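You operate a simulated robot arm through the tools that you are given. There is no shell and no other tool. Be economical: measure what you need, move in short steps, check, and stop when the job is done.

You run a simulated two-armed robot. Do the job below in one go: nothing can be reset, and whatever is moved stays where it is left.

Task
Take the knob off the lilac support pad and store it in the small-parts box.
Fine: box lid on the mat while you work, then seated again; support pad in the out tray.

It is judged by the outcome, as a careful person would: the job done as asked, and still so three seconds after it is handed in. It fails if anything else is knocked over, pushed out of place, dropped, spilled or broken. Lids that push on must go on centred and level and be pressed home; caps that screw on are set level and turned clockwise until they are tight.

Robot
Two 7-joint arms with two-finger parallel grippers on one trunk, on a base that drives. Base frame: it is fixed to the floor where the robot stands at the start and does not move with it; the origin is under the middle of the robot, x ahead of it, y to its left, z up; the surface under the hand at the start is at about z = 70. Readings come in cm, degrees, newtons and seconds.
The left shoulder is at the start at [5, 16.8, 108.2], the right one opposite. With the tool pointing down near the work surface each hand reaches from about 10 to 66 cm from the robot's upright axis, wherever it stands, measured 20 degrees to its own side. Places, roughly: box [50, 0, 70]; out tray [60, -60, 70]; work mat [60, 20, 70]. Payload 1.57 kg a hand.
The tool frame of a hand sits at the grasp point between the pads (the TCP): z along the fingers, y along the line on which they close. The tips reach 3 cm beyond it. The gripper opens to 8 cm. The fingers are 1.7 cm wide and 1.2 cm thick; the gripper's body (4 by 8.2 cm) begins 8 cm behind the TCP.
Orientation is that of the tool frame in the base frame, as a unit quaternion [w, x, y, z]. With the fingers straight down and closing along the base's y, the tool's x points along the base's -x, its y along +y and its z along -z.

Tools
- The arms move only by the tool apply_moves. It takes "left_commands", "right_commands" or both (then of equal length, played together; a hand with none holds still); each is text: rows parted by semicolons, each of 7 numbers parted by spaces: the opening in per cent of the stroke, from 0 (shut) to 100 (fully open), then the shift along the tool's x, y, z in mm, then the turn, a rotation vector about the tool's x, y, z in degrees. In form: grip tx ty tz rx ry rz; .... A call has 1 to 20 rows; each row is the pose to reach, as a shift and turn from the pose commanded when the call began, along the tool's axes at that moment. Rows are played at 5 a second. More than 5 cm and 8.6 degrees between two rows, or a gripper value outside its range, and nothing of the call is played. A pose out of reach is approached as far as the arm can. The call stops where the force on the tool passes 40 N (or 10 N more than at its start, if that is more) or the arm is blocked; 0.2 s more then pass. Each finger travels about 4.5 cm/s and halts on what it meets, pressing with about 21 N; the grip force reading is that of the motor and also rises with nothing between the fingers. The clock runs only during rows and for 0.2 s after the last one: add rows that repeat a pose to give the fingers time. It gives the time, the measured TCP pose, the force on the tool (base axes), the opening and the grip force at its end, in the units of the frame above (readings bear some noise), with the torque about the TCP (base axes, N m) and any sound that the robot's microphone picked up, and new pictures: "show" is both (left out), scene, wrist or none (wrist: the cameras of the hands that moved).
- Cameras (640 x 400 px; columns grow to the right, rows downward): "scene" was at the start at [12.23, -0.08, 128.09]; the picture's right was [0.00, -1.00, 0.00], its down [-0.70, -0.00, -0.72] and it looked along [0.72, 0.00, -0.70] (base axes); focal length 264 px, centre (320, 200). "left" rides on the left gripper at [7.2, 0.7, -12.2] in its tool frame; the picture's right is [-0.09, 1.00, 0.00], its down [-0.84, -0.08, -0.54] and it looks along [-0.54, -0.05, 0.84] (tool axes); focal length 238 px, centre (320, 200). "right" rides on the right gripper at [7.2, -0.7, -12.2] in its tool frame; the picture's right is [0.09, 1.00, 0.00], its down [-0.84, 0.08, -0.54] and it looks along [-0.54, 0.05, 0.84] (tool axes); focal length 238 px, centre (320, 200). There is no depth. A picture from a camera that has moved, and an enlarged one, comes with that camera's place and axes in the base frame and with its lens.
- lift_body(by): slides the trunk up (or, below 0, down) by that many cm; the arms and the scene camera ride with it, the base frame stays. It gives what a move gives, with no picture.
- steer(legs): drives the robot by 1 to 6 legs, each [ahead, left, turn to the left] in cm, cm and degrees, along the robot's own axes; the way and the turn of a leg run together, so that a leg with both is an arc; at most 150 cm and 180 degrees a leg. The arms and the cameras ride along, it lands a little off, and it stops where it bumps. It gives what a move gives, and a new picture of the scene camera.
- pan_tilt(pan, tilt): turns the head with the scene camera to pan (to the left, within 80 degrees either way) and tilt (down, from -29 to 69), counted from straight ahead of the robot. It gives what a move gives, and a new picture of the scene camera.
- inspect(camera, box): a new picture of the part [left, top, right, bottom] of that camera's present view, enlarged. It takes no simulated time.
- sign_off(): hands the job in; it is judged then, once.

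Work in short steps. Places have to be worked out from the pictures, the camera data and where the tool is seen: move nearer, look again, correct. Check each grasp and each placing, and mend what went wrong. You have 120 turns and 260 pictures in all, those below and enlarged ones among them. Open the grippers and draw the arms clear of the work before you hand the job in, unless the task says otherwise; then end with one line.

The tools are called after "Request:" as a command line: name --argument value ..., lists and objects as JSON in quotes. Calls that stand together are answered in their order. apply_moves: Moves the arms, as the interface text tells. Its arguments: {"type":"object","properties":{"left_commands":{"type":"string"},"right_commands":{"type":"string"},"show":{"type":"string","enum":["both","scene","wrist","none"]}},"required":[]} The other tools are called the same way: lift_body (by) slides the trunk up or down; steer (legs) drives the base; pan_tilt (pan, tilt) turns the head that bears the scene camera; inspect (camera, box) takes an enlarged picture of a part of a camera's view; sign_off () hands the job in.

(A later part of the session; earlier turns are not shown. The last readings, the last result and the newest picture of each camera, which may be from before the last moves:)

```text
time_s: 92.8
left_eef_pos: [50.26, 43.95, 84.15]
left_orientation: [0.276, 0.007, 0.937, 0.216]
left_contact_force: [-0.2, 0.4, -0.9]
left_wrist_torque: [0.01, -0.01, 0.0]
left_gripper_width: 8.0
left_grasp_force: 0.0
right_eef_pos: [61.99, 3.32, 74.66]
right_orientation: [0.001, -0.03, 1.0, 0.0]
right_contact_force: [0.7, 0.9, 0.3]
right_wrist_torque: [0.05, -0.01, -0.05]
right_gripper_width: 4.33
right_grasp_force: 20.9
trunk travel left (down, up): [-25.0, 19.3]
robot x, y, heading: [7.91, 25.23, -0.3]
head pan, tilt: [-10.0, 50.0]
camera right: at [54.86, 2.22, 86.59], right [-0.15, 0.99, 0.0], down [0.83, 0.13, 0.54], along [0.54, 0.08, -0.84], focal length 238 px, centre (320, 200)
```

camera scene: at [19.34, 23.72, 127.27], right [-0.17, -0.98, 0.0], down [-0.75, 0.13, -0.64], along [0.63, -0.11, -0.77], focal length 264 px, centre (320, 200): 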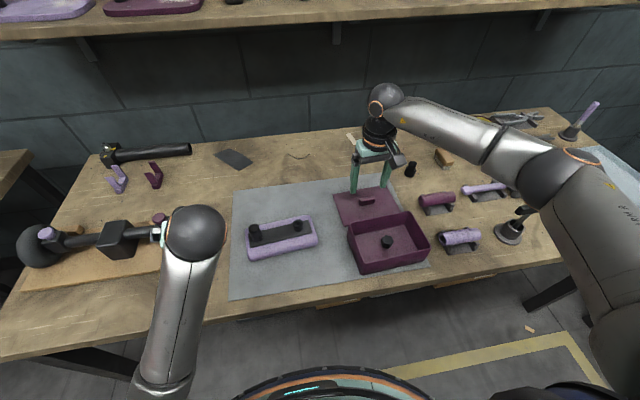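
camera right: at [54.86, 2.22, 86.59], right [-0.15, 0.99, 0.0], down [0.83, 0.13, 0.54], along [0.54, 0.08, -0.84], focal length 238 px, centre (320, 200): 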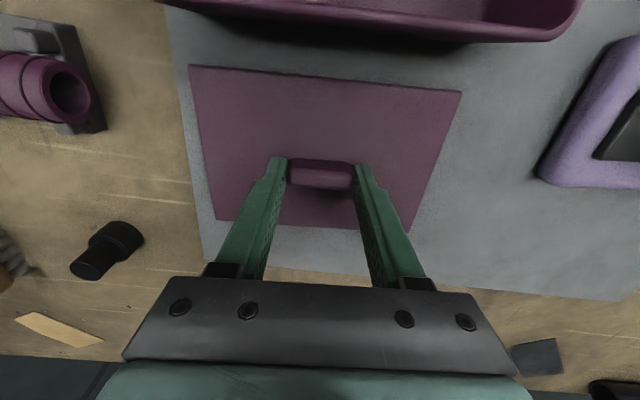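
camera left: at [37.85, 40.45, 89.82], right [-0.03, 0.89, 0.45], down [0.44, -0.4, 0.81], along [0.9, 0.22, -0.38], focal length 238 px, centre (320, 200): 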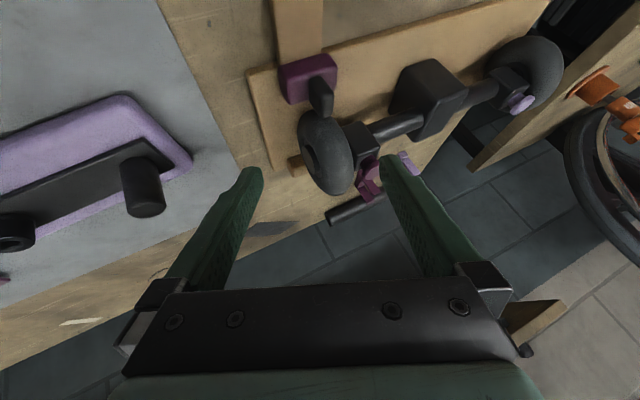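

The handle is held and is centred on the lid. I lift it and carry it above the box to [48.5, 2.85].

Request:
apply_moves --right_commands "0 0 0 -15 0 0 0; 0 0 0 -50 0 0 0; 0 0 0 -90 0 0 0; 0 35 0 -100 0 0 0; 0 70 0 -100 0 0 0; 0 105 2 -100 0 0 0; 0 135 3 -90 0 0 -0.4; 0 135 3 -75 0 0 -0.4; 0 135 3 -75 0 0 -0.4" --show "both"

Request:
inspect --camera "scene" --box '[320, 170, 480, 280]'

```text
time_s: 94.8
left_eef_pos: [50.22, 43.78, 84.07]
left_orientation: [0.276, 0.007, 0.937, 0.216]
left_contact_force: [-0.2, 0.4, 0.6]
left_wrist_torque: [0.02, -0.04, 0.01]
left_gripper_width: 8.0
left_grasp_force: 0.1
right_eef_pos: [48.44, 2.95, 82.06]
right_orientation: [0.001, -0.034, 0.999, 0.0]
right_contact_force: [0.4, 0.1, -0.7]
right_wrist_torque: [0.01, 0.01, -0.01]
right_gripper_width: 4.3
right_grasp_force: 21.2
trunk travel left (down, up): [-25.0, 19.3]
robot x, y, heading: [7.84, 24.79, 0.1]
head pan, tilt: [-10.0, 50.0]
camera scene: at [19.35, 23.71, 127.26], right [-0.17, -0.98, 0.0], down [-0.75, 0.13, -0.64], along [0.63, -0.11, -0.77], focal length 264 px, centre (320, 200)
camera right: at [41.34, 1.75, 94.04], right [-0.16, 0.99, 0.0], down [0.83, 0.13, 0.54], along [0.54, 0.09, -0.84], focal length 238 px, centre (320, 200)
```

scene: 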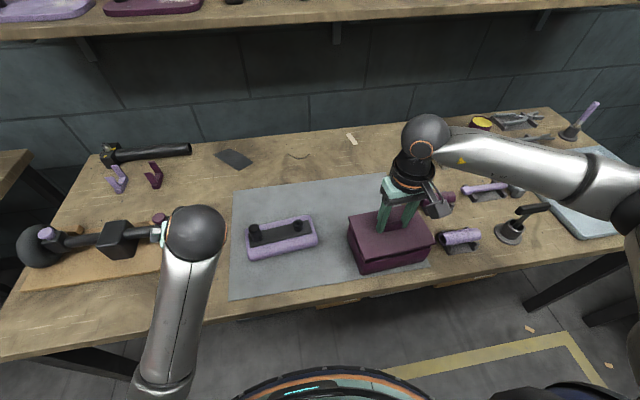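
right: 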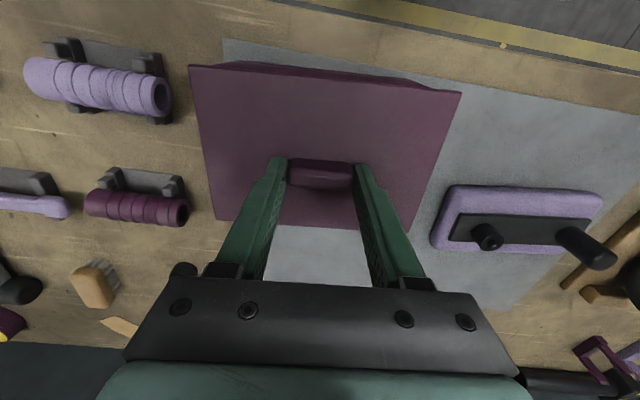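

```text
3.64 times, centred on (400, 225) of scene
camera zoom: at [19.35, 23.71, 127.26], right [-0.17, -0.98, 0.0], down [-0.75, 0.13, -0.64], along [0.63, -0.11, -0.77], focal length 962 px, centre (29, 109)
```

zoom: 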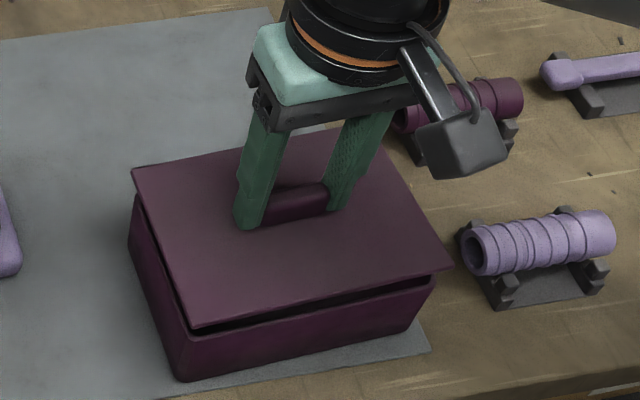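

Lid and box line up within a couple of millimetres. I lower in small steps until contact.

Request:
apply_moves --right_commands "0 0 0 8 0 0 0; 0 0 0 12 0 0 0; 0 0 0 15 0 0 0; 0 0 0 17 0 0 0; 0 0 0 19 0 0 0; 0 0 0 21 0 0 0; 0 0 0 22 0 0 0" --show "both"

Request:
inspect --camera "scene" --box '[320, 170, 480, 280]'

```text
time_s: 96.4
left_eef_pos: [50.23, 43.92, 84.14]
left_orientation: [0.276, 0.006, 0.936, 0.216]
left_contact_force: [0.8, 0.4, 0.2]
left_wrist_torque: [0.04, 0.0, 0.0]
left_gripper_width: 8.02
left_grasp_force: 0.0
right_eef_pos: [48.5, 2.95, 79.93]
right_orientation: [0.002, -0.033, 0.999, 0.0]
right_contact_force: [-2.4, -0.7, 8.9]
right_wrist_torque: [-0.02, 0.35, 0.01]
right_gripper_width: 4.28
right_grasp_force: 21.0
trunk travel left (down, up): [-25.0, 19.3]
robot x, y, heading: [7.91, 24.91, -0.1]
head pan, tilt: [-10.0, 50.0]
camera scene: at [19.27, 23.73, 127.29], right [-0.17, -0.98, 0.0], down [-0.75, 0.13, -0.64], along [0.63, -0.11, -0.77], focal length 264 px, centre (320, 200)
camera right: at [41.35, 1.69, 91.97], right [-0.16, 0.99, 0.0], down [0.83, 0.13, 0.54], along [0.54, 0.09, -0.84], focal length 238 px, centre (320, 200)
```

scene: 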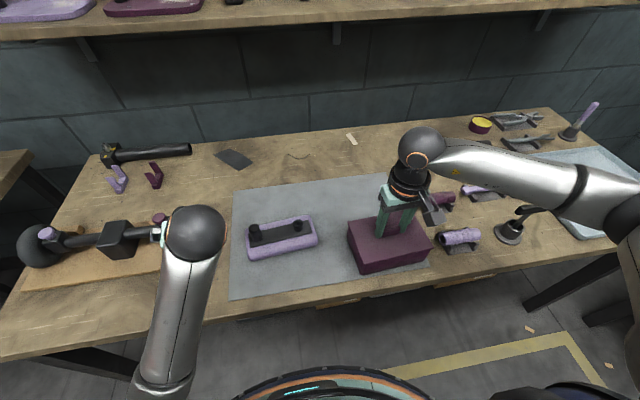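
right: 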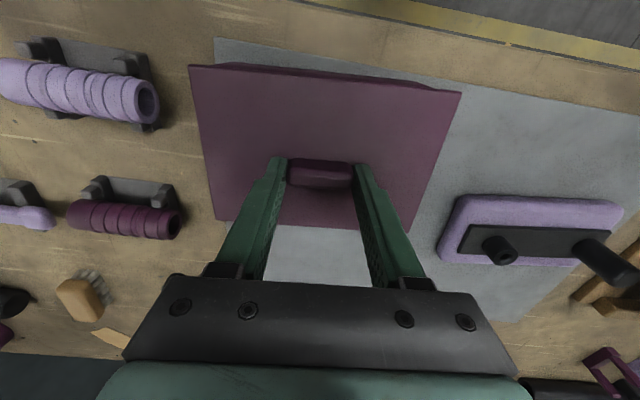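

```text
3.64 times, centred on (400, 225) of scene
camera zoom: at [19.27, 23.73, 127.29], right [-0.17, -0.98, 0.0], down [-0.75, 0.13, -0.64], along [0.63, -0.11, -0.77], focal length 962 px, centre (29, 109)
```

zoom: 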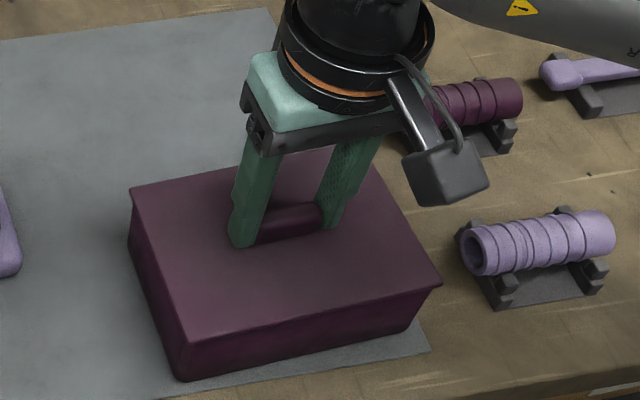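

The lid is on the rim and level. I press it home until the force limit.

Request:
apply_moves --right_commands "0 0 0 2 0 0 0; 0 0 0 3 0 0 0; 0 0 0 4 0 0 0; 0 0 0 5 0 0 0; 0 0 0 6 0 0 0; 0 0 0 7 0 0 0; 0 0 0 8 0 0 0" --show "wrist"

Request:
inspect --camera "scene" --box '[320, 170, 480, 280]'

```text
time_s: 97.5
left_eef_pos: [50.16, 43.87, 84.13]
left_orientation: [0.275, 0.007, 0.937, 0.216]
left_contact_force: [-0.1, 0.5, 0.7]
left_wrist_torque: [-0.01, 0.01, 0.01]
left_gripper_width: 7.99
left_grasp_force: 0.1
right_eef_pos: [48.67, 3.0, 79.83]
right_orientation: [0.006, -0.034, 0.999, 0.001]
right_contact_force: [-2.7, -0.7, 16.1]
right_wrist_torque: [-0.14, 0.78, -0.02]
right_gripper_width: 4.3
right_grasp_force: 21.2
trunk travel left (down, up): [-25.0, 19.3]
robot x, y, heading: [7.79, 25.14, -0.1]
head pan, tilt: [-10.0, 50.0]
stopped in row 5 (right hand): the force on the tool passed its limit at 41 N (the readings are from after the stop); the commanded pose is now the measured one
camera right: at [41.42, 1.7, 91.71], right [-0.16, 0.99, 0.0], down [0.82, 0.13, 0.55], along [0.55, 0.09, -0.83], focal length 238 px, centre (320, 200)
```

right: 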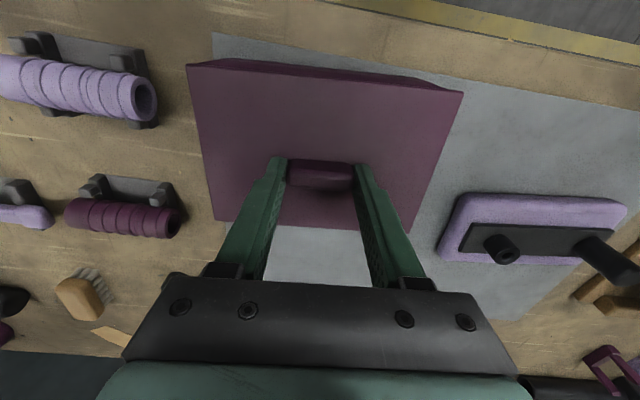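

```text
3.64 times, centred on (400, 225) of scene
camera zoom: at [19.22, 23.76, 127.25], right [-0.17, -0.98, 0.0], down [-0.75, 0.13, -0.64], along [0.63, -0.11, -0.77], focal length 962 px, centre (29, 109)
```

zoom: 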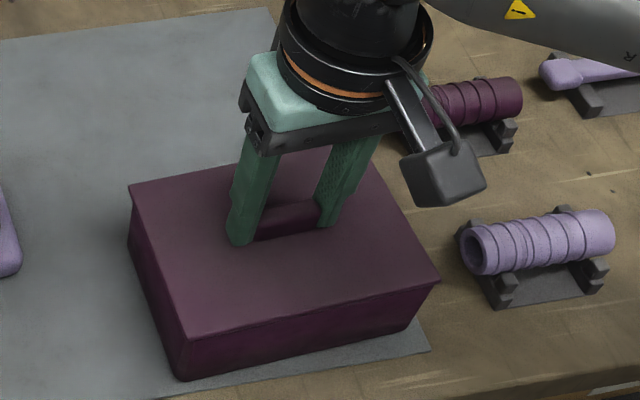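

Pressed to 41 N, but the torque hints that the load came through the near edge. I release, then press with closed fingertips at the lid's far side, the near side and both ends.

Request:
apply_moves --right_commands "40 0 0 -1 0 0 0; 85 0 0 -1 0 0 0; 85 0 0 -1 0 0 0; 85 0 0 -40 0 0 0; 50 0 0 -60 0 0 0; 0 0 0 -60 0 0 0; 0 0 0 -60 0 0 0; 0 0 0 -60 0 0 0" --show "both"

Request:
inspect --camera "scene" --box '[320, 170, 480, 280]'

Request:
inspect --camera "right" --box '[200, 40, 460, 210]'

```text
time_s: 99.3
left_eef_pos: [50.23, 43.81, 84.13]
left_orientation: [0.276, 0.007, 0.937, 0.215]
left_contact_force: [-1.3, -0.8, 0.6]
left_wrist_torque: [-0.01, -0.01, -0.02]
left_gripper_width: 8.0
left_grasp_force: 0.1
right_eef_pos: [48.47, 2.85, 85.64]
right_orientation: [0.005, -0.033, 0.999, 0.0]
right_contact_force: [-0.1, -0.5, -1.3]
right_wrist_torque: [-0.02, -0.03, 0.03]
right_gripper_width: 0.0
right_grasp_force: 9.8
trunk travel left (down, up): [-25.0, 19.3]
robot x, y, heading: [7.66, 25.5, -0.1]
head pan, tilt: [-10.0, 50.0]
camera scene: at [19.34, 23.71, 127.26], right [-0.17, -0.98, 0.0], down [-0.75, 0.13, -0.64], along [0.63, -0.11, -0.77], focal length 264 px, centre (320, 200)
camera right: at [41.41, 1.71, 97.58], right [-0.16, 0.99, 0.0], down [0.83, 0.13, 0.55], along [0.54, 0.09, -0.84], focal length 238 px, centre (320, 200)
```

scene: 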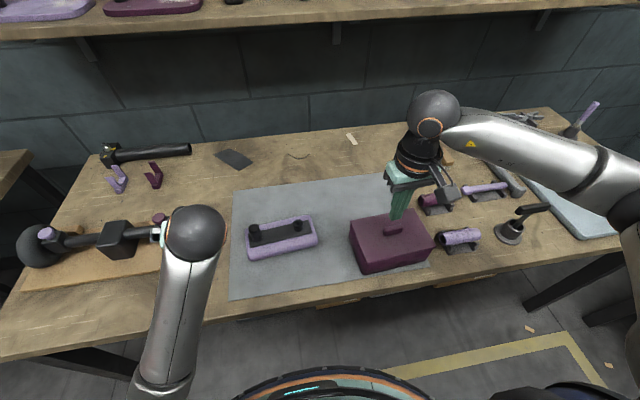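
right: 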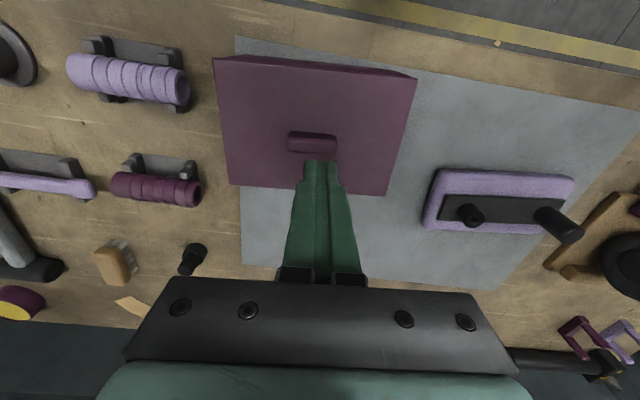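

```text
3.64 times, centred on (400, 225) of scene
camera zoom: at [19.34, 23.71, 127.26], right [-0.17, -0.98, 0.0], down [-0.75, 0.13, -0.64], along [0.63, -0.11, -0.77], focal length 962 px, centre (29, 109)
```

zoom: 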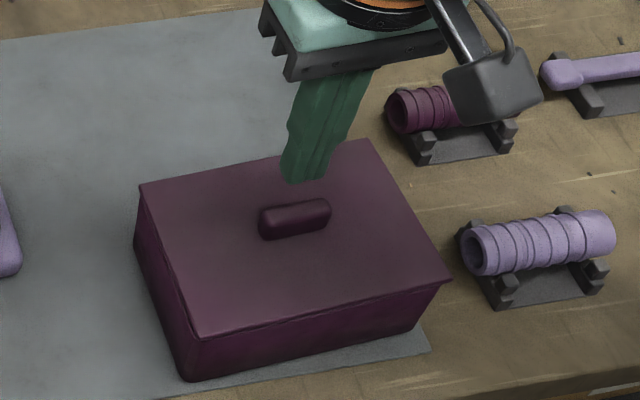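

```text
2.35 times, centred on (330, 125) of right
camera zoom: at [41.41, 1.71, 97.58], right [-0.16, 0.99, 0.0], down [0.83, 0.13, 0.55], along [0.54, 0.09, -0.84], focal length 561 px, centre (296, 376)
```

zoom: 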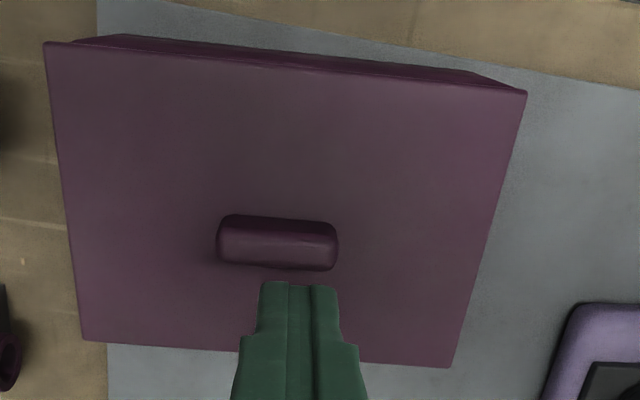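

The lid looks level and centred. Now a fingertip press on the far side (x≈52.5).

Request:
apply_moves --right_commands "0 -40 0 20 0 0 0; 0 -40 0 50 0 0 0; 0 -40 0 56 0 0 0; 0 -40 0 58 0 0 0; 0 -40 0 60 0 0 0; 0 -40 0 61 0 0 0; 0 -40 0 62 0 0 0; 0 -40 0 63 0 0 0; 0 -40 0 64 0 0 0; 0 -40 0 65 0 0 0; 0 -40 0 66 0 0 0" --show "none"

```text
time_s: 101.4
left_eef_pos: [50.22, 43.84, 84.11]
left_orientation: [0.276, 0.006, 0.937, 0.216]
left_contact_force: [0.0, 0.6, 0.3]
left_wrist_torque: [0.01, 0.03, 0.01]
left_gripper_width: 7.99
left_grasp_force: 0.0
right_eef_pos: [52.8, 3.19, 79.72]
right_orientation: [0.011, -0.032, 0.999, 0.003]
right_contact_force: [-4.4, -0.4, 14.5]
right_wrist_torque: [-0.02, 0.22, -0.02]
right_gripper_width: 0.0
right_grasp_force: 21.2
trunk travel left (down, up): [-25.0, 19.3]
robot x, y, heading: [7.57, 25.01, -0.0]
head pan, tilt: [-10.0, 50.0]
stopped in row 10 (right hand): the force on the tool passed its limit at 41 N (the readings are from after the stop); the commanded pose is now the measured one
```

Far side pressed to 41 N at lid-top height 76.7. Now the near side.

Request:
apply_moves --right_commands "0 0 0 -30 0 0 0; 0 42 0 -30 0 -0.6 0; 0 82 0 -30 0 -1.2 0; 0 82 0 -6 0 -1.2 0; 0 82 0 -2 0 -1.2 0; 0 82 0 0 0 -1.2 0; 0 82 0 1 0 -1.2 0; 0 82 0 2 0 -1.2 0; 0 82 0 3 0 -1.2 0; 0 82 0 4 0 -1.2 0; 0 82 0 5 0 -1.2 0; 0 82 0 6 0 -1.2 0; 0 82 0 7 0 -1.2 0" --show "none"

```text
time_s: 103.0
left_eef_pos: [50.04, 43.99, 84.24]
left_orientation: [0.276, 0.005, 0.936, 0.218]
left_contact_force: [-0.4, -0.9, 0.4]
left_wrist_torque: [0.04, 0.01, 0.01]
left_gripper_width: 7.99
left_grasp_force: 0.0
right_eef_pos: [44.67, 2.56, 79.73]
right_orientation: [0.025, -0.033, 0.999, 0.002]
right_contact_force: [-5.9, -1.3, 18.8]
right_wrist_torque: [-0.02, 0.32, 0.06]
right_gripper_width: 0.0
right_grasp_force: 20.4
trunk travel left (down, up): [-25.0, 19.3]
robot x, y, heading: [7.74, 25.22, 0.1]
head pan, tilt: [-10.0, 50.0]
stopped in row 7 (right hand): the force on the tool passed its limit at 42 N (the readings are from after the stop); the commanded pose is now the measured one
```

Same height near and far, so it is level that way. Now both ends.

Request:
apply_moves --right_commands "0 0 0 -30 0 1 0; 0 -35 30 -30 0 2 0; 0 -35 62 -30 0 2.5 0; 0 -35 62 -6 0 2.5 0; 0 -35 62 -2 0 2.5 0; 0 -35 62 0 0 2.5 0; 0 -35 62 1 0 2.5 0; 0 -35 62 2 0 2.5 0; 0 -35 62 3 0 2.5 0; 0 -35 62 4 0 2.5 0; 0 -35 62 5 0 2.5 0; 0 -35 62 6 0 2.5 0; 0 -35 62 7 0 2.5 0" --show "none"

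Request:
apply_moves --right_commands "0 0 0 -40 0 0 0; 0 0 -42 -40 0 0 0; 0 0 -84 -40 0 0 0; 0 0 -122 -40 0 0 0; 0 0 -122 -6 0 0 0; 0 0 -122 -2 0 0 0; 0 0 -122 0 0 0 0; 0 0 -122 1 0 0 0; 0 0 -122 2 0 0 0; 0 0 -122 3 0 0 0; 0 0 -122 4 0 0 0; 0 0 -122 5 0 0 0; 0 0 -122 6 0 0 0; 0 0 -122 7 0 0 0" --show "none"

```text
time_s: 105.2
left_eef_pos: [50.19, 43.75, 83.98]
left_orientation: [0.276, 0.007, 0.937, 0.216]
left_contact_force: [-0.4, 0.4, 0.5]
left_wrist_torque: [0.0, -0.02, -0.01]
left_gripper_width: 8.01
left_grasp_force: 0.1
right_eef_pos: [48.13, 8.96, 79.73]
right_orientation: [0.004, -0.032, 0.999, 0.003]
right_contact_force: [-3.2, 0.5, 16.2]
right_wrist_torque: [-0.03, 0.21, 0.0]
right_gripper_width: 0.02
right_grasp_force: 21.1
trunk travel left (down, up): [-25.0, 19.3]
robot x, y, heading: [7.46, 24.95, -0.3]
head pan, tilt: [-10.0, 50.0]
stopped in row 11 (right hand): the force on the tool passed its limit at 41 N (the readings are from after the stop); the commanded pose is now the measured one
```

```text
time_s: 107.5
left_eef_pos: [50.1, 43.88, 84.05]
left_orientation: [0.277, 0.006, 0.936, 0.217]
left_contact_force: [-0.1, 0.7, 0.1]
left_wrist_torque: [-0.02, -0.03, 0.01]
left_gripper_width: 7.99
left_grasp_force: 0.1
right_eef_pos: [49.11, -3.22, 79.84]
right_orientation: [0.01, -0.032, 0.999, 0.004]
right_contact_force: [-3.8, 0.2, 15.9]
right_wrist_torque: [0.02, 0.22, 0.07]
right_gripper_width: 0.01
right_grasp_force: 20.8
trunk travel left (down, up): [-25.0, 19.3]
robot x, y, heading: [7.82, 25.02, 0.0]
head pan, tilt: [-10.0, 50.0]
stopped in row 11 (right hand): the force on the tool passed its limit at 41 N (the readings are from after the stop); the commanded pose is now the measured one
```

The lid's height is the same at all four spots (76.7–76.8, as at the start): seated and level. Now the right hand rises, and the left moves up and outward to clear the pad.

Request:
apply_moves --left_commands "100 -17 23 -9 0 0 0; 100 -34 46 -18 0 0 0; 100 -51 69 -27 0 0 0; 100 -69 92 -36 0 0 0; 100 -69 92 -36 0 0 0" --right_commands "0 0 0 -30 0 0 0; 0 0 0 -70 0 0 0; 30 0 0 -110 0 0 0; 60 0 0 -130 0 0 0; 80 0 0 -130 0 0 0" --show "both"

```text
time_s: 108.3
left_eef_pos: [49.59, 53.45, 86.35]
left_orientation: [0.208, 0.017, 0.93, 0.302]
left_contact_force: [0.0, 1.0, 0.8]
left_wrist_torque: [0.01, -0.01, 0.02]
left_gripper_width: 7.99
left_grasp_force: 0.0
right_eef_pos: [49.02, -3.4, 89.35]
right_orientation: [0.007, -0.031, 0.999, 0.002]
right_contact_force: [0.5, -0.7, -0.6]
right_wrist_torque: [0.03, 0.0, 0.02]
right_gripper_width: 2.4
right_grasp_force: 0.1
trunk travel left (down, up): [-25.0, 19.3]
robot x, y, heading: [7.48, 25.33, -0.1]
head pan, tilt: [-10.0, 50.0]
stopped in row 3 (left hand): the arm was blocked; the commanded pose is now the measured one
camera scene: at [19.33, 23.66, 127.25], right [-0.17, -0.98, 0.0], down [-0.75, 0.13, -0.64], along [0.63, -0.11, -0.77], focal length 264 px, centre (320, 200)
camera right: at [41.72, -4.62, 101.33], right [-0.15, 0.99, 0.0], down [0.82, 0.13, 0.55], along [0.55, 0.09, -0.83], focal length 238 px, centre (320, 200)
camera left: at [38.21, 48.2, 92.85], right [-0.01, 0.8, 0.6], down [0.56, -0.5, 0.67], along [0.83, 0.34, -0.44], focal length 238 px, centre (320, 200)
```

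scene: 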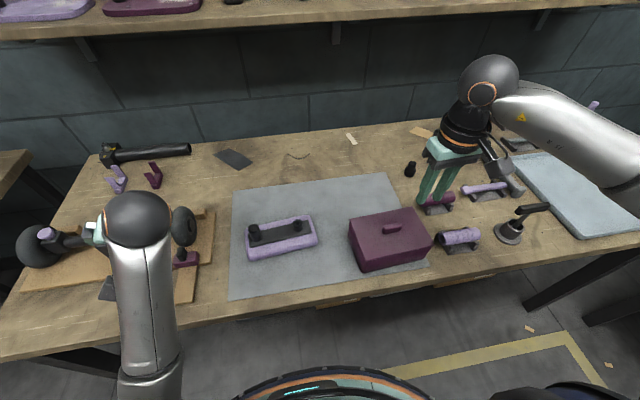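
right: 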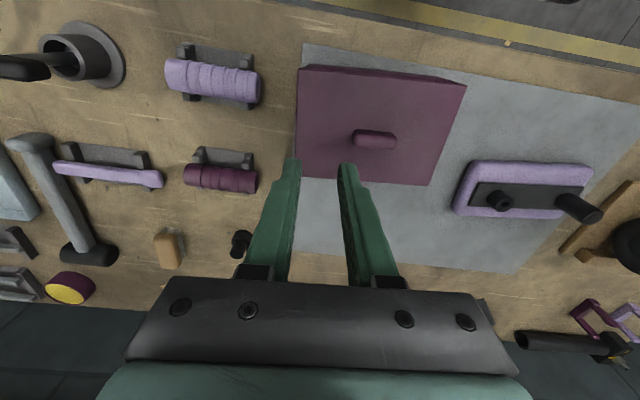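
left: 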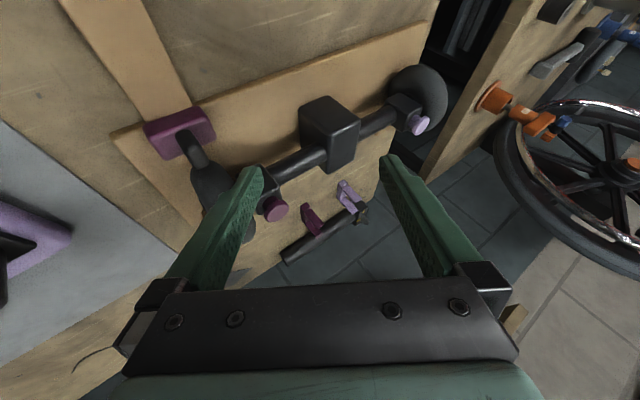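

The left arm keeps running into a joint stop as it moves, and it is near the axle. I raise the trunk to lift everything clear before sorting out its posture.

Request:
lift_body --by 15

Request:
pan_tilt --pan 15 --tilt 55

```text
time_s: 110.0
left_eef_pos: [49.71, 53.55, 101.3]
left_orientation: [0.208, 0.017, 0.93, 0.302]
left_contact_force: [-0.6, -0.3, 0.4]
left_wrist_torque: [-0.01, 0.01, 0.02]
left_gripper_width: 8.01
left_grasp_force: 0.1
right_eef_pos: [49.03, -3.43, 104.46]
right_orientation: [0.007, -0.032, 0.999, 0.003]
right_contact_force: [0.7, 0.3, 0.2]
right_wrist_torque: [0.02, 0.01, 0.0]
right_gripper_width: 2.39
right_grasp_force: 0.1
trunk travel left (down, up): [-40.0, 4.3]
robot x, y, heading: [7.36, 24.95, 0.0]
head pan, tilt: [-10.0, 50.0]
```

```text
time_s: 110.9
left_eef_pos: [49.61, 53.48, 101.27]
left_orientation: [0.208, 0.017, 0.93, 0.302]
left_contact_force: [-0.2, -0.3, 0.3]
left_wrist_torque: [0.0, 0.0, -0.02]
left_gripper_width: 8.02
left_grasp_force: 0.0
right_eef_pos: [49.06, -3.41, 104.45]
right_orientation: [0.007, -0.031, 0.999, 0.002]
right_contact_force: [0.4, 0.0, 0.8]
right_wrist_torque: [0.04, -0.01, 0.03]
right_gripper_width: 2.39
right_grasp_force: 0.0
trunk travel left (down, up): [-40.0, 4.3]
robot x, y, heading: [7.46, 25.16, -0.0]
head pan, tilt: [15.0, 55.0]
camera scene: at [18.71, 26.88, 141.61], right [0.26, -0.97, 0.0], down [-0.79, -0.21, -0.57], along [0.55, 0.15, -0.82], focal length 264 px, centre (320, 200)
```

scene: 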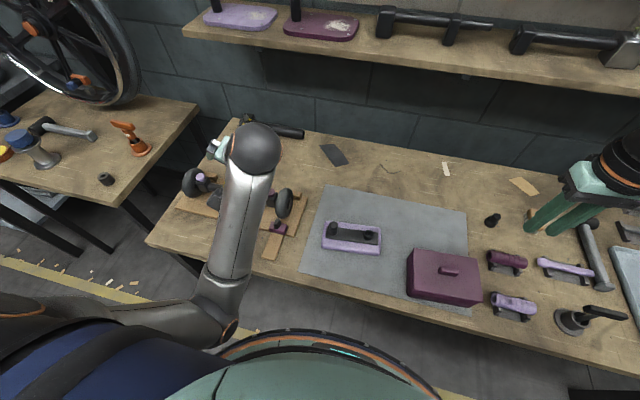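

The axle and everything else look undisturbed. I straighten the left hand to pointing down.

Request:
apply_moves --left_commands "100 0 0 0 6 4 -0.3; 100 0 0 0 12 8 -0.7; 100 0 0 0 18 12.2 -1; 100 0 0 0 24 16.3 -1.3; 100 0 0 0 30 20.4 -1.7; 100 0 0 0 35.5 24.4 -2; 100 0 0 0 35.5 24.4 -2" --show "scene"

```text
time_s: 111.5
left_eef_pos: [45.93, 60.61, 98.42]
left_orientation: [0.082, 0.014, 0.941, 0.329]
left_contact_force: [-0.3, 0.2, -0.3]
left_wrist_torque: [0.0, -0.01, -0.01]
left_gripper_width: 8.0
left_grasp_force: 0.0
right_eef_pos: [48.97, -3.36, 104.4]
right_orientation: [0.007, -0.031, 0.999, 0.001]
right_contact_force: [0.1, -1.1, 0.4]
right_wrist_torque: [0.02, 0.02, 0.01]
right_gripper_width: 2.39
right_grasp_force: 0.0
trunk travel left (down, up): [-40.0, 4.3]
robot x, y, heading: [7.76, 25.13, 0.0]
head pan, tilt: [15.0, 55.0]
stopped in row 2 (left hand): the arm was blocked; the commanded pose is now the measured one
camera scene: at [18.7, 26.88, 141.61], right [0.26, -0.97, 0.0], down [-0.79, -0.21, -0.57], along [0.55, 0.15, -0.82], focal length 264 px, centre (320, 200)
```

scene: 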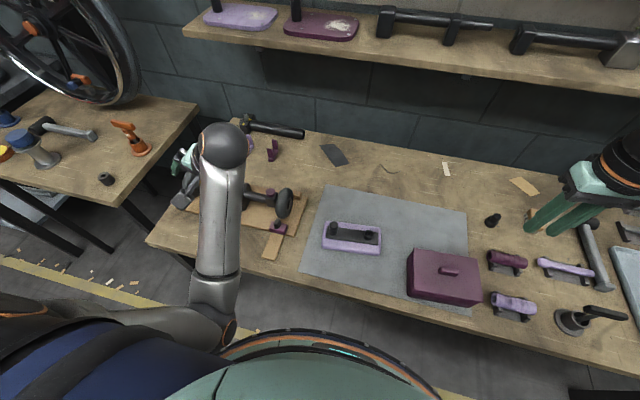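

It is making progress each time; I continue straightening.

Request:
apply_moves --left_commands "100 0 0 0 6.4 1.6 -0.3; 100 0 0 0 12.8 3.2 -0.5; 100 0 0 0 19.2 4.8 -0.8; 100 0 0 0 25.6 6.4 -1; 100 0 0 0 32 8 -1.3; 100 0 0 0 38.4 9.6 -1.6; 100 0 0 0 38.4 9.6 -1.6" --show "scene"

```text
time_s: 112.1
left_eef_pos: [44.01, 67.49, 100.6]
left_orientation: [0.035, -0.018, 0.948, 0.317]
left_contact_force: [0.3, -0.2, 0.6]
left_wrist_torque: [-0.01, 0.02, -0.03]
left_gripper_width: 8.02
left_grasp_force: 0.0
right_eef_pos: [49.02, -3.37, 104.43]
right_orientation: [0.007, -0.031, 0.999, 0.002]
right_contact_force: [0.9, 0.2, -1.0]
right_wrist_torque: [-0.02, -0.03, -0.04]
right_gripper_width: 2.43
right_grasp_force: 0.0
trunk travel left (down, up): [-40.0, 4.3]
robot x, y, heading: [7.92, 25.05, 0.0]
head pan, tilt: [15.0, 55.0]
stopped in row 3 (left hand): the arm was blocked; the commanded pose is now the measured one
camera scene: at [18.7, 26.9, 141.61], right [0.26, -0.97, 0.0], down [-0.79, -0.21, -0.57], along [0.55, 0.15, -0.82], focal length 264 px, centre (320, 200)
```

scene: 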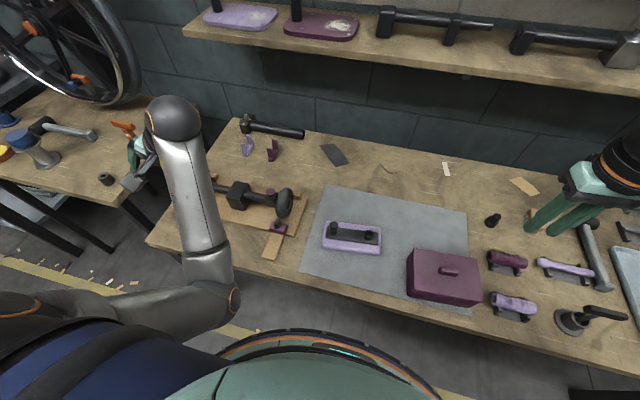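

The left hand is now high and well outside the work area. I try lifting it 8 cm straight up.

Request:
apply_moves --left_commands "100 -2 12 -16 0 0 0; 100 -4 24 -32 0 0 0; 100 -6 36 -48 0 0 0; 100 -7 48 -64 0 0 0; 100 -7 48 -64 0 0 0" --show "none"

```text
time_s: 113.3
left_eef_pos: [43.63, 68.9, 109.52]
left_orientation: [0.033, -0.034, 0.941, 0.335]
left_contact_force: [-0.4, -0.7, -1.1]
left_wrist_torque: [0.0, 0.0, -0.03]
left_gripper_width: 7.98
left_grasp_force: 0.0
right_eef_pos: [48.93, -3.39, 104.43]
right_orientation: [0.007, -0.031, 0.999, 0.002]
right_contact_force: [0.3, -0.6, -1.2]
right_wrist_torque: [0.0, -0.01, -0.01]
right_gripper_width: 2.39
right_grasp_force: 0.1
trunk travel left (down, up): [-40.0, 4.3]
robot x, y, heading: [7.66, 25.41, 0.2]
head pan, tilt: [15.0, 55.0]
```

Free now. I straighten it and bring it a little inward at height.

Request:
apply_moves --left_commands "100 0 -16 -12 6.5 0.6 0.7; 100 0 -31 -24 13 1.3 1.3; 100 0 -47 -36 19.5 2 2; 100 0 -63 -48 26 2.6 2.7; 100 0 -78 -60 32.5 3.2 3.3; 100 0 -94 -72 39 3.9 4; 100 0 -94 -72 39 3.9 4" --show "scene"

```text
time_s: 114.9
left_eef_pos: [47.68, 62.71, 106.47]
left_orientation: [-0.005, 0.016, 1.0, -0.018]
left_contact_force: [-0.8, 0.0, -0.5]
left_wrist_torque: [0.05, -0.06, 0.0]
left_gripper_width: 8.0
left_grasp_force: 0.0
left hand out of reach, approached as far as the arm can: row 3, 4, 5, 6, 7
right_eef_pos: [48.84, -3.4, 104.43]
right_orientation: [0.008, -0.031, 0.999, 0.001]
right_contact_force: [0.3, -0.3, -0.1]
right_wrist_torque: [0.03, -0.02, -0.01]
right_gripper_width: 2.4
right_grasp_force: 0.0
trunk travel left (down, up): [-40.0, 4.3]
robot x, y, heading: [7.62, 24.92, -0.2]
head pan, tilt: [15.0, 55.0]
camera scene: at [18.58, 26.84, 141.63], right [0.26, -0.97, 0.0], down [-0.79, -0.21, -0.57], along [0.56, 0.15, -0.82], focal length 264 px, centre (320, 200)
```

scene: 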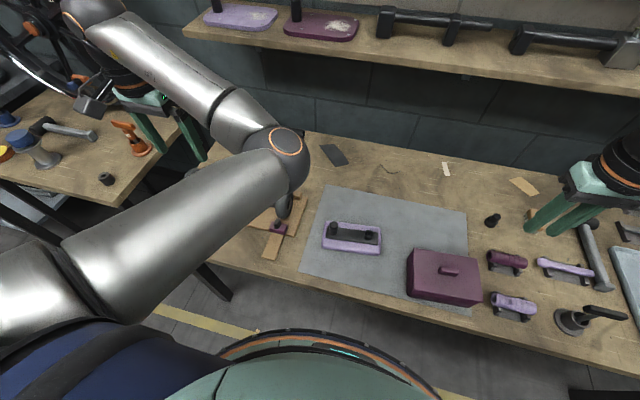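

The left hand points down again but its elbow is swung inward. I move it back toward its starting posture, high up.

Request:
apply_moves --left_commands "100 0 -20 -20 0 0 0; 100 0 -50 -40 0 0 0; 100 0 -80 -60 0 0 0; 100 0 -110 -80 0 0 0; 100 -10 -145 -80 0 0 0; 100 -20 -180 -80 0 0 0; 100 -30 -215 -80 0 0 0; 100 -30 -215 -80 0 0 0" --show "scene"

```text
time_s: 116.7
left_eef_pos: [59.46, 55.56, 116.24]
left_orientation: [-0.005, 0.017, 1.0, -0.018]
left_contact_force: [0.1, 0.5, -1.3]
left_wrist_torque: [-0.01, 0.03, 0.01]
left_gripper_width: 7.98
left_grasp_force: 0.1
left hand out of reach, approached as far as the arm can: row 1, 2, 3, 4, 5, 6, 7, 8
right_eef_pos: [48.89, -3.46, 104.36]
right_orientation: [0.007, -0.032, 0.999, 0.003]
right_contact_force: [-0.3, -0.1, -0.2]
right_wrist_torque: [-0.01, 0.02, -0.04]
right_gripper_width: 2.42
right_grasp_force: 0.1
trunk travel left (down, up): [-40.0, 4.3]
robot x, y, heading: [7.46, 25.04, -0.1]
head pan, tilt: [15.0, 55.0]
camera scene: at [18.79, 26.81, 141.6], right [0.26, -0.97, 0.0], down [-0.79, -0.21, -0.57], along [0.55, 0.15, -0.82], focal length 264 px, centre (320, 200)
```

scene: 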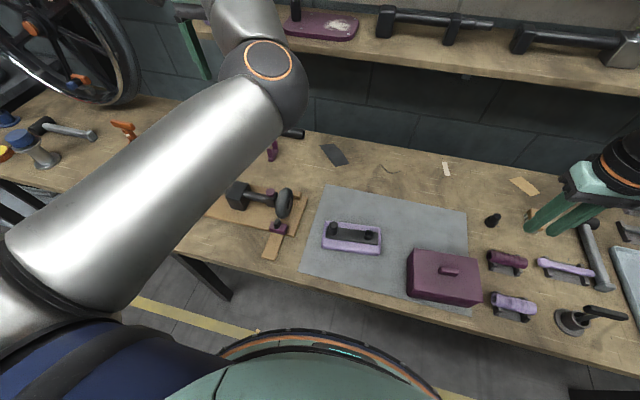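

The hand is high but nearer the back shelf than I like. I pull the left hand back toward the robot.

Request:
apply_moves --left_commands "100 30 0 0 0 0 0; 100 60 0 0 0 0 0; 100 90 0 0 0 0 0; 100 120 0 0 0 0 0; 100 120 0 0 0 0 0" --show "both"

```text
time_s: 117.9
left_eef_pos: [54.01, 59.97, 115.62]
left_orientation: [-0.005, 0.016, 1.0, -0.018]
left_contact_force: [0.0, 0.1, -0.6]
left_wrist_torque: [0.05, -0.02, 0.01]
left_gripper_width: 7.99
left_grasp_force: 0.0
left hand out of reach, approached as far as the arm can: row 1, 2, 3, 4, 5
right_eef_pos: [49.02, -3.45, 104.45]
right_orientation: [0.007, -0.031, 0.999, 0.002]
right_contact_force: [0.6, 0.2, 0.1]
right_wrist_torque: [-0.01, 0.01, 0.0]
right_gripper_width: 2.4
right_grasp_force: 0.1
trunk travel left (down, up): [-40.0, 4.3]
robot x, y, heading: [7.97, 25.15, -0.1]
head pan, tilt: [15.0, 55.0]
camera scene: at [18.73, 26.86, 141.61], right [0.26, -0.97, 0.0], down [-0.79, -0.21, -0.57], along [0.55, 0.15, -0.82], focal length 264 px, centre (320, 200)
camera left: at [46.86, 61.22, 127.83], right [0.12, 0.99, -0.04], down [0.84, -0.09, 0.54], along [0.53, -0.1, -0.84], focal length 238 px, centre (320, 200)
```

scene: 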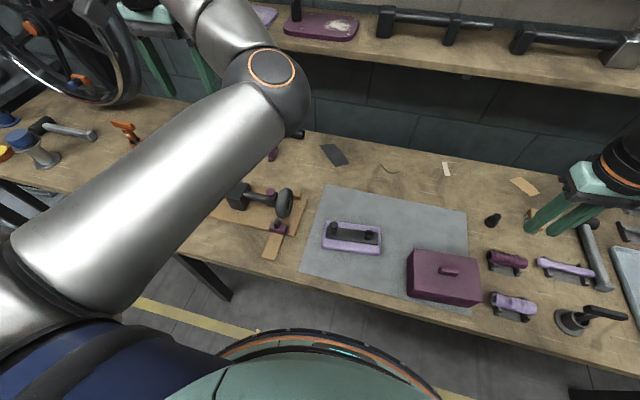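
left: 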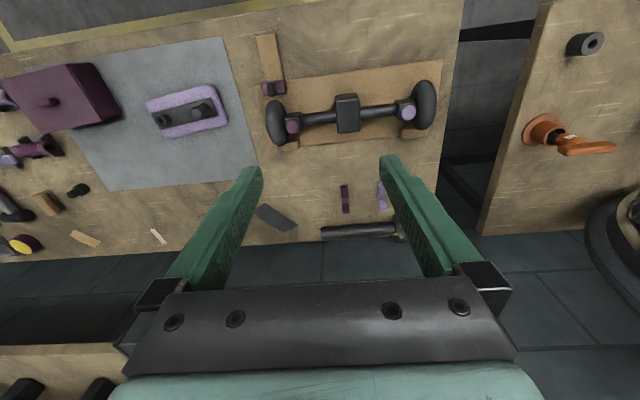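

The left arm is parked high and clear of everything. I keep the trunk raised, drive 10 cm further left so the right hand reaches the post squarely, with good separation from the left elbow.

Request:
steer --legs '[[0, 10, 0]]'

```text
time_s: 119.5
left_eef_pos: [53.82, 70.0, 115.61]
left_orientation: [-0.004, 0.017, 1.0, -0.019]
left_contact_force: [0.0, 0.3, -0.3]
left_wrist_torque: [-0.04, 0.02, 0.04]
left_gripper_width: 8.0
left_grasp_force: 0.0
right_eef_pos: [48.96, 6.58, 104.42]
right_orientation: [0.008, -0.031, 0.999, 0.002]
right_contact_force: [0.4, 0.1, 0.8]
right_wrist_torque: [0.0, 0.03, -0.03]
right_gripper_width: 2.43
right_grasp_force: 0.0
trunk travel left (down, up): [-40.0, 4.3]
robot x, y, heading: [7.89, 35.03, -0.2]
head pan, tilt: [15.0, 55.0]
camera scene: at [18.72, 36.92, 141.61], right [0.26, -0.97, 0.0], down [-0.79, -0.21, -0.57], along [0.55, 0.15, -0.82], focal length 264 px, centre (320, 200)
```

scene: 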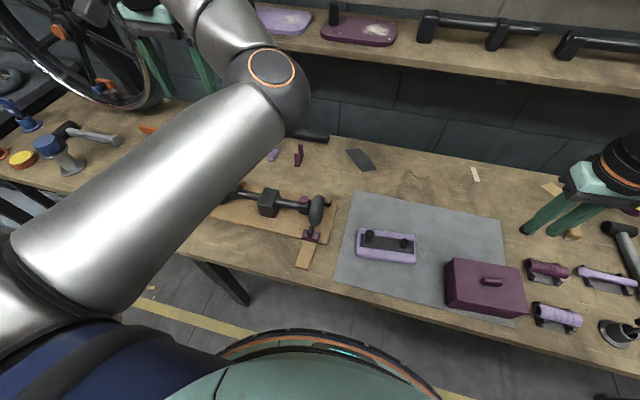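

Right hand goes over the post at [55.2, 32.6].

Request:
apply_moves --right_commands "80 -11 37 0 0 0.2 0.5; 80 -22 73 0 0 0.3 1; 80 -33 110 0 0.1 0.5 1.5; 80 -45 146 10 0.1 0.6 2; 80 -56 183 30 0.1 0.7 2.5; 80 -67 219 50 0.2 0.8 3; 80 -78 256 80 0.2 0.9 3.6; 80 -78 256 125 0.2 0.9 3.6; 80 -78 256 125 0.2 0.9 3.6" --show "both"

Request:
inspect --camera "right" --box '[160, 60, 480, 220]'

```text
time_s: 121.5
left_eef_pos: [53.73, 70.03, 115.63]
left_orientation: [-0.005, 0.016, 1.0, -0.018]
left_contact_force: [0.5, -1.3, -0.1]
left_wrist_torque: [0.01, 0.01, 0.01]
left_gripper_width: 8.03
left_grasp_force: 0.0
right_eef_pos: [55.12, 32.68, 92.1]
right_orientation: [-0.001, 0.0, 1.0, 0.0]
right_contact_force: [-0.1, -0.5, -0.1]
right_wrist_torque: [0.02, 0.01, -0.01]
right_gripper_width: 6.41
right_grasp_force: 0.2
trunk travel left (down, up): [-40.0, 4.3]
robot x, y, heading: [7.93, 35.1, 0.1]
head pan, tilt: [15.0, 55.0]
camera scene: at [18.7, 36.9, 141.62], right [0.26, -0.97, 0.0], down [-0.79, -0.21, -0.57], along [0.55, 0.15, -0.82], focal length 264 px, centre (320, 200)
camera right: at [48.03, 31.87, 104.08], right [-0.09, 1.0, 0.0], down [0.84, 0.08, 0.54], along [0.54, 0.05, -0.84], focal length 238 px, centre (320, 200)
```

scene: 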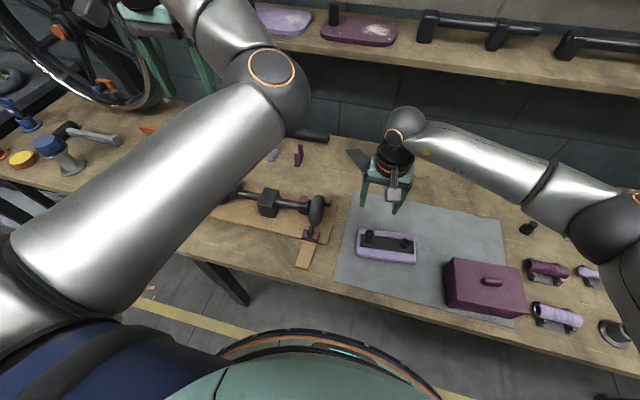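
right: 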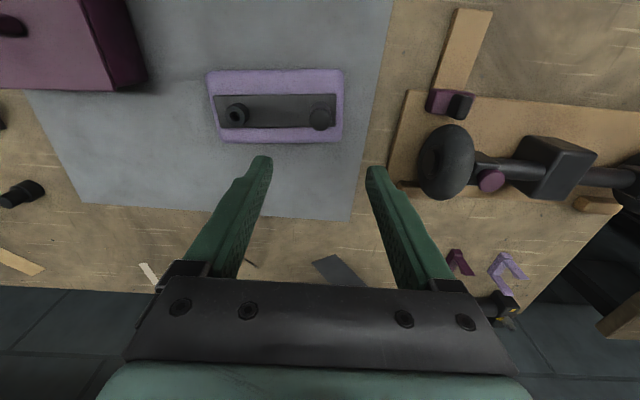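

```text
2.00 times, centred on (320, 140) of right
camera zoom: at [48.03, 31.87, 104.08], right [-0.09, 1.0, 0.0], down [0.84, 0.08, 0.54], along [0.54, 0.05, -0.84], focal length 477 px, centre (320, 320)
```

zoom: 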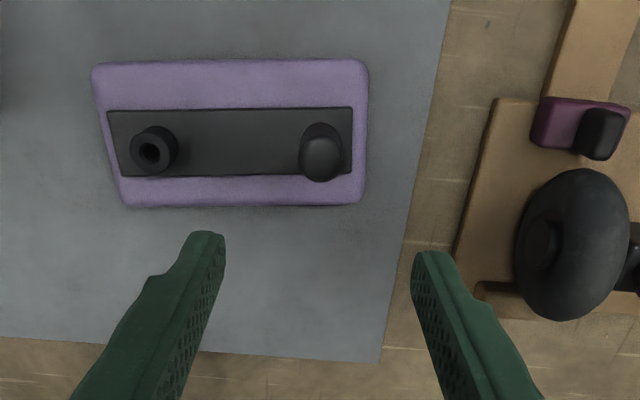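

Post is right under the hand, pad yaw about 5°. I align, lower to z 76.6 and grip the post.

Request:
apply_moves --right_commands "70 3 0 40 0 0 -2.5; 70 3 0 80 0 0 -5; 70 3 0 115 0 0 -5; 70 3 0 140 0 0 -5; 70 3 0 154 0 0 -5; 70 3 0 154 0 0 -5; 30 3 0 154 0 0 -5; 0 3 0 154 0 0 -5; 0 3 0 154 0 0 -5; 0 3 0 154 0 0 -5" --show "both"

```text
time_s: 123.7
left_eef_pos: [53.82, 69.91, 115.62]
left_orientation: [-0.006, 0.017, 1.0, -0.018]
left_contact_force: [-0.4, 0.0, -0.2]
left_wrist_torque: [-0.01, 0.01, 0.0]
left_gripper_width: 8.0
left_grasp_force: 0.2
right_eef_pos: [55.06, 32.77, 76.8]
right_orientation: [-0.001, -0.043, 0.999, 0.0]
right_contact_force: [-0.8, -0.4, -0.2]
right_wrist_torque: [-0.31, 0.01, -0.03]
right_gripper_width: 2.46
right_grasp_force: 21.1
trunk travel left (down, up): [-40.0, 4.3]
robot x, y, heading: [7.91, 35.09, -0.1]
head pan, tilt: [15.0, 55.0]
camera scene: at [18.72, 36.87, 141.61], right [0.26, -0.97, 0.0], down [-0.79, -0.21, -0.57], along [0.55, 0.15, -0.82], focal length 264 px, centre (320, 200)
camera right: at [48.04, 31.31, 88.76], right [-0.18, 0.98, 0.0], down [0.83, 0.15, 0.54], along [0.53, 0.1, -0.84], focal length 238 px, centre (320, 200)
```

scene: 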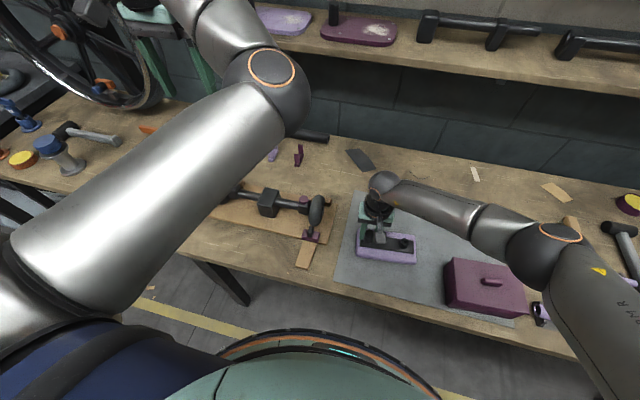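
right: 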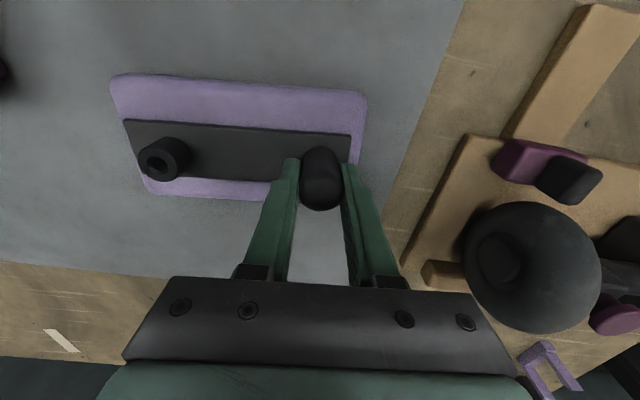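

Firm on the post (2.46 cm). I lift slowly and watch for tilt.

Request:
apply_moves --right_commands "0 0 0 -5 0 0 0; 0 0 0 -15 0 0 0; 0 0 0 -30 0 0 0; 0 0 0 -60 0 0 0; 0 0 0 -100 0 0 0; 0 0 0 -100 0 0 0" --show "both"

```text
time_s: 125.0
left_eef_pos: [53.85, 70.05, 115.53]
left_orientation: [-0.004, 0.016, 1.0, -0.018]
left_contact_force: [0.3, -0.8, 0.4]
left_wrist_torque: [-0.01, 0.01, 0.03]
left_gripper_width: 7.99
left_grasp_force: 0.1
right_eef_pos: [55.09, 32.6, 87.07]
right_orientation: [-0.001, -0.043, 0.999, 0.0]
right_contact_force: [-0.4, 0.5, -3.8]
right_wrist_torque: [0.14, -0.03, 0.01]
right_gripper_width: 2.43
right_grasp_force: 21.0
trunk travel left (down, up): [-40.0, 4.3]
robot x, y, heading: [7.48, 34.8, -0.1]
head pan, tilt: [15.0, 55.0]
camera scene: at [18.75, 36.87, 141.61], right [0.26, -0.97, 0.0], down [-0.79, -0.21, -0.57], along [0.55, 0.15, -0.82], focal length 264 px, centre (320, 200)
camera right: at [48.06, 31.26, 99.03], right [-0.18, 0.98, 0.0], down [0.83, 0.15, 0.54], along [0.53, 0.1, -0.84], focal length 238 px, centre (320, 200)
```

scene: 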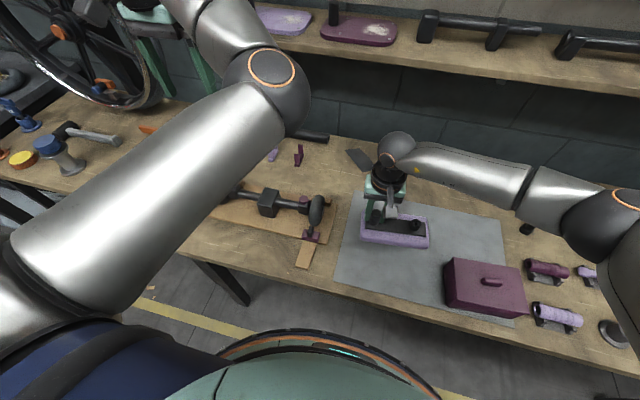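
right: 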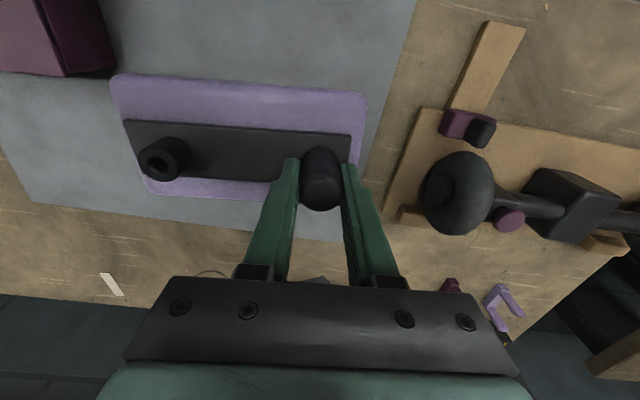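

The pad is carried level. I raise it to clear everything on the bench, then drive right along the bench toward the tray.

Request:
apply_moves --right_commands "0 0 0 -40 0 0 0; 0 0 0 -80 0 0 0; 0 0 0 -120 0 0 0; 0 0 0 -130 0 0 0" --show "none"

Request:
steer --legs '[[0, -40, 0]]'

```text
time_s: 126.0
left_eef_pos: [53.94, 69.97, 115.53]
left_orientation: [-0.005, 0.016, 1.0, -0.018]
left_contact_force: [-1.0, 1.0, 0.7]
left_wrist_torque: [-0.03, -0.01, 0.0]
left_gripper_width: 8.02
left_grasp_force: 0.0
right_eef_pos: [55.05, 32.6, 99.85]
right_orientation: [0.0, -0.043, 0.999, -0.001]
right_contact_force: [0.3, -0.5, -3.0]
right_wrist_torque: [0.12, 0.03, 0.02]
right_gripper_width: 2.44
right_grasp_force: 20.2
trunk travel left (down, up): [-40.0, 4.3]
robot x, y, heading: [7.71, 35.15, -0.1]
head pan, tilt: [15.0, 55.0]
```

```text
time_s: 130.1
left_eef_pos: [53.8, 30.35, 115.64]
left_orientation: [-0.005, 0.016, 1.0, -0.018]
left_contact_force: [-0.5, -0.6, -0.4]
left_wrist_torque: [0.02, -0.02, 0.0]
left_gripper_width: 8.0
left_grasp_force: 0.0
right_eef_pos: [55.1, -6.89, 99.76]
right_orientation: [-0.001, -0.044, 0.999, 0.001]
right_contact_force: [0.3, -0.1, -2.1]
right_wrist_torque: [0.14, 0.01, 0.01]
right_gripper_width: 2.41
right_grasp_force: 21.4
trunk travel left (down, up): [-40.0, 4.3]
robot x, y, heading: [7.74, -4.28, 0.2]
head pan, tilt: [15.0, 55.0]
camera scene: at [18.74, -2.83, 141.61], right [0.26, -0.97, 0.0], down [-0.79, -0.21, -0.57], along [0.55, 0.15, -0.82], focal length 264 px, centre (320, 200)
```

scene: 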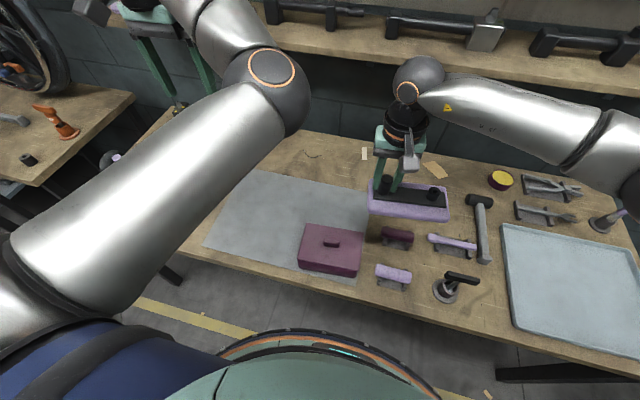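

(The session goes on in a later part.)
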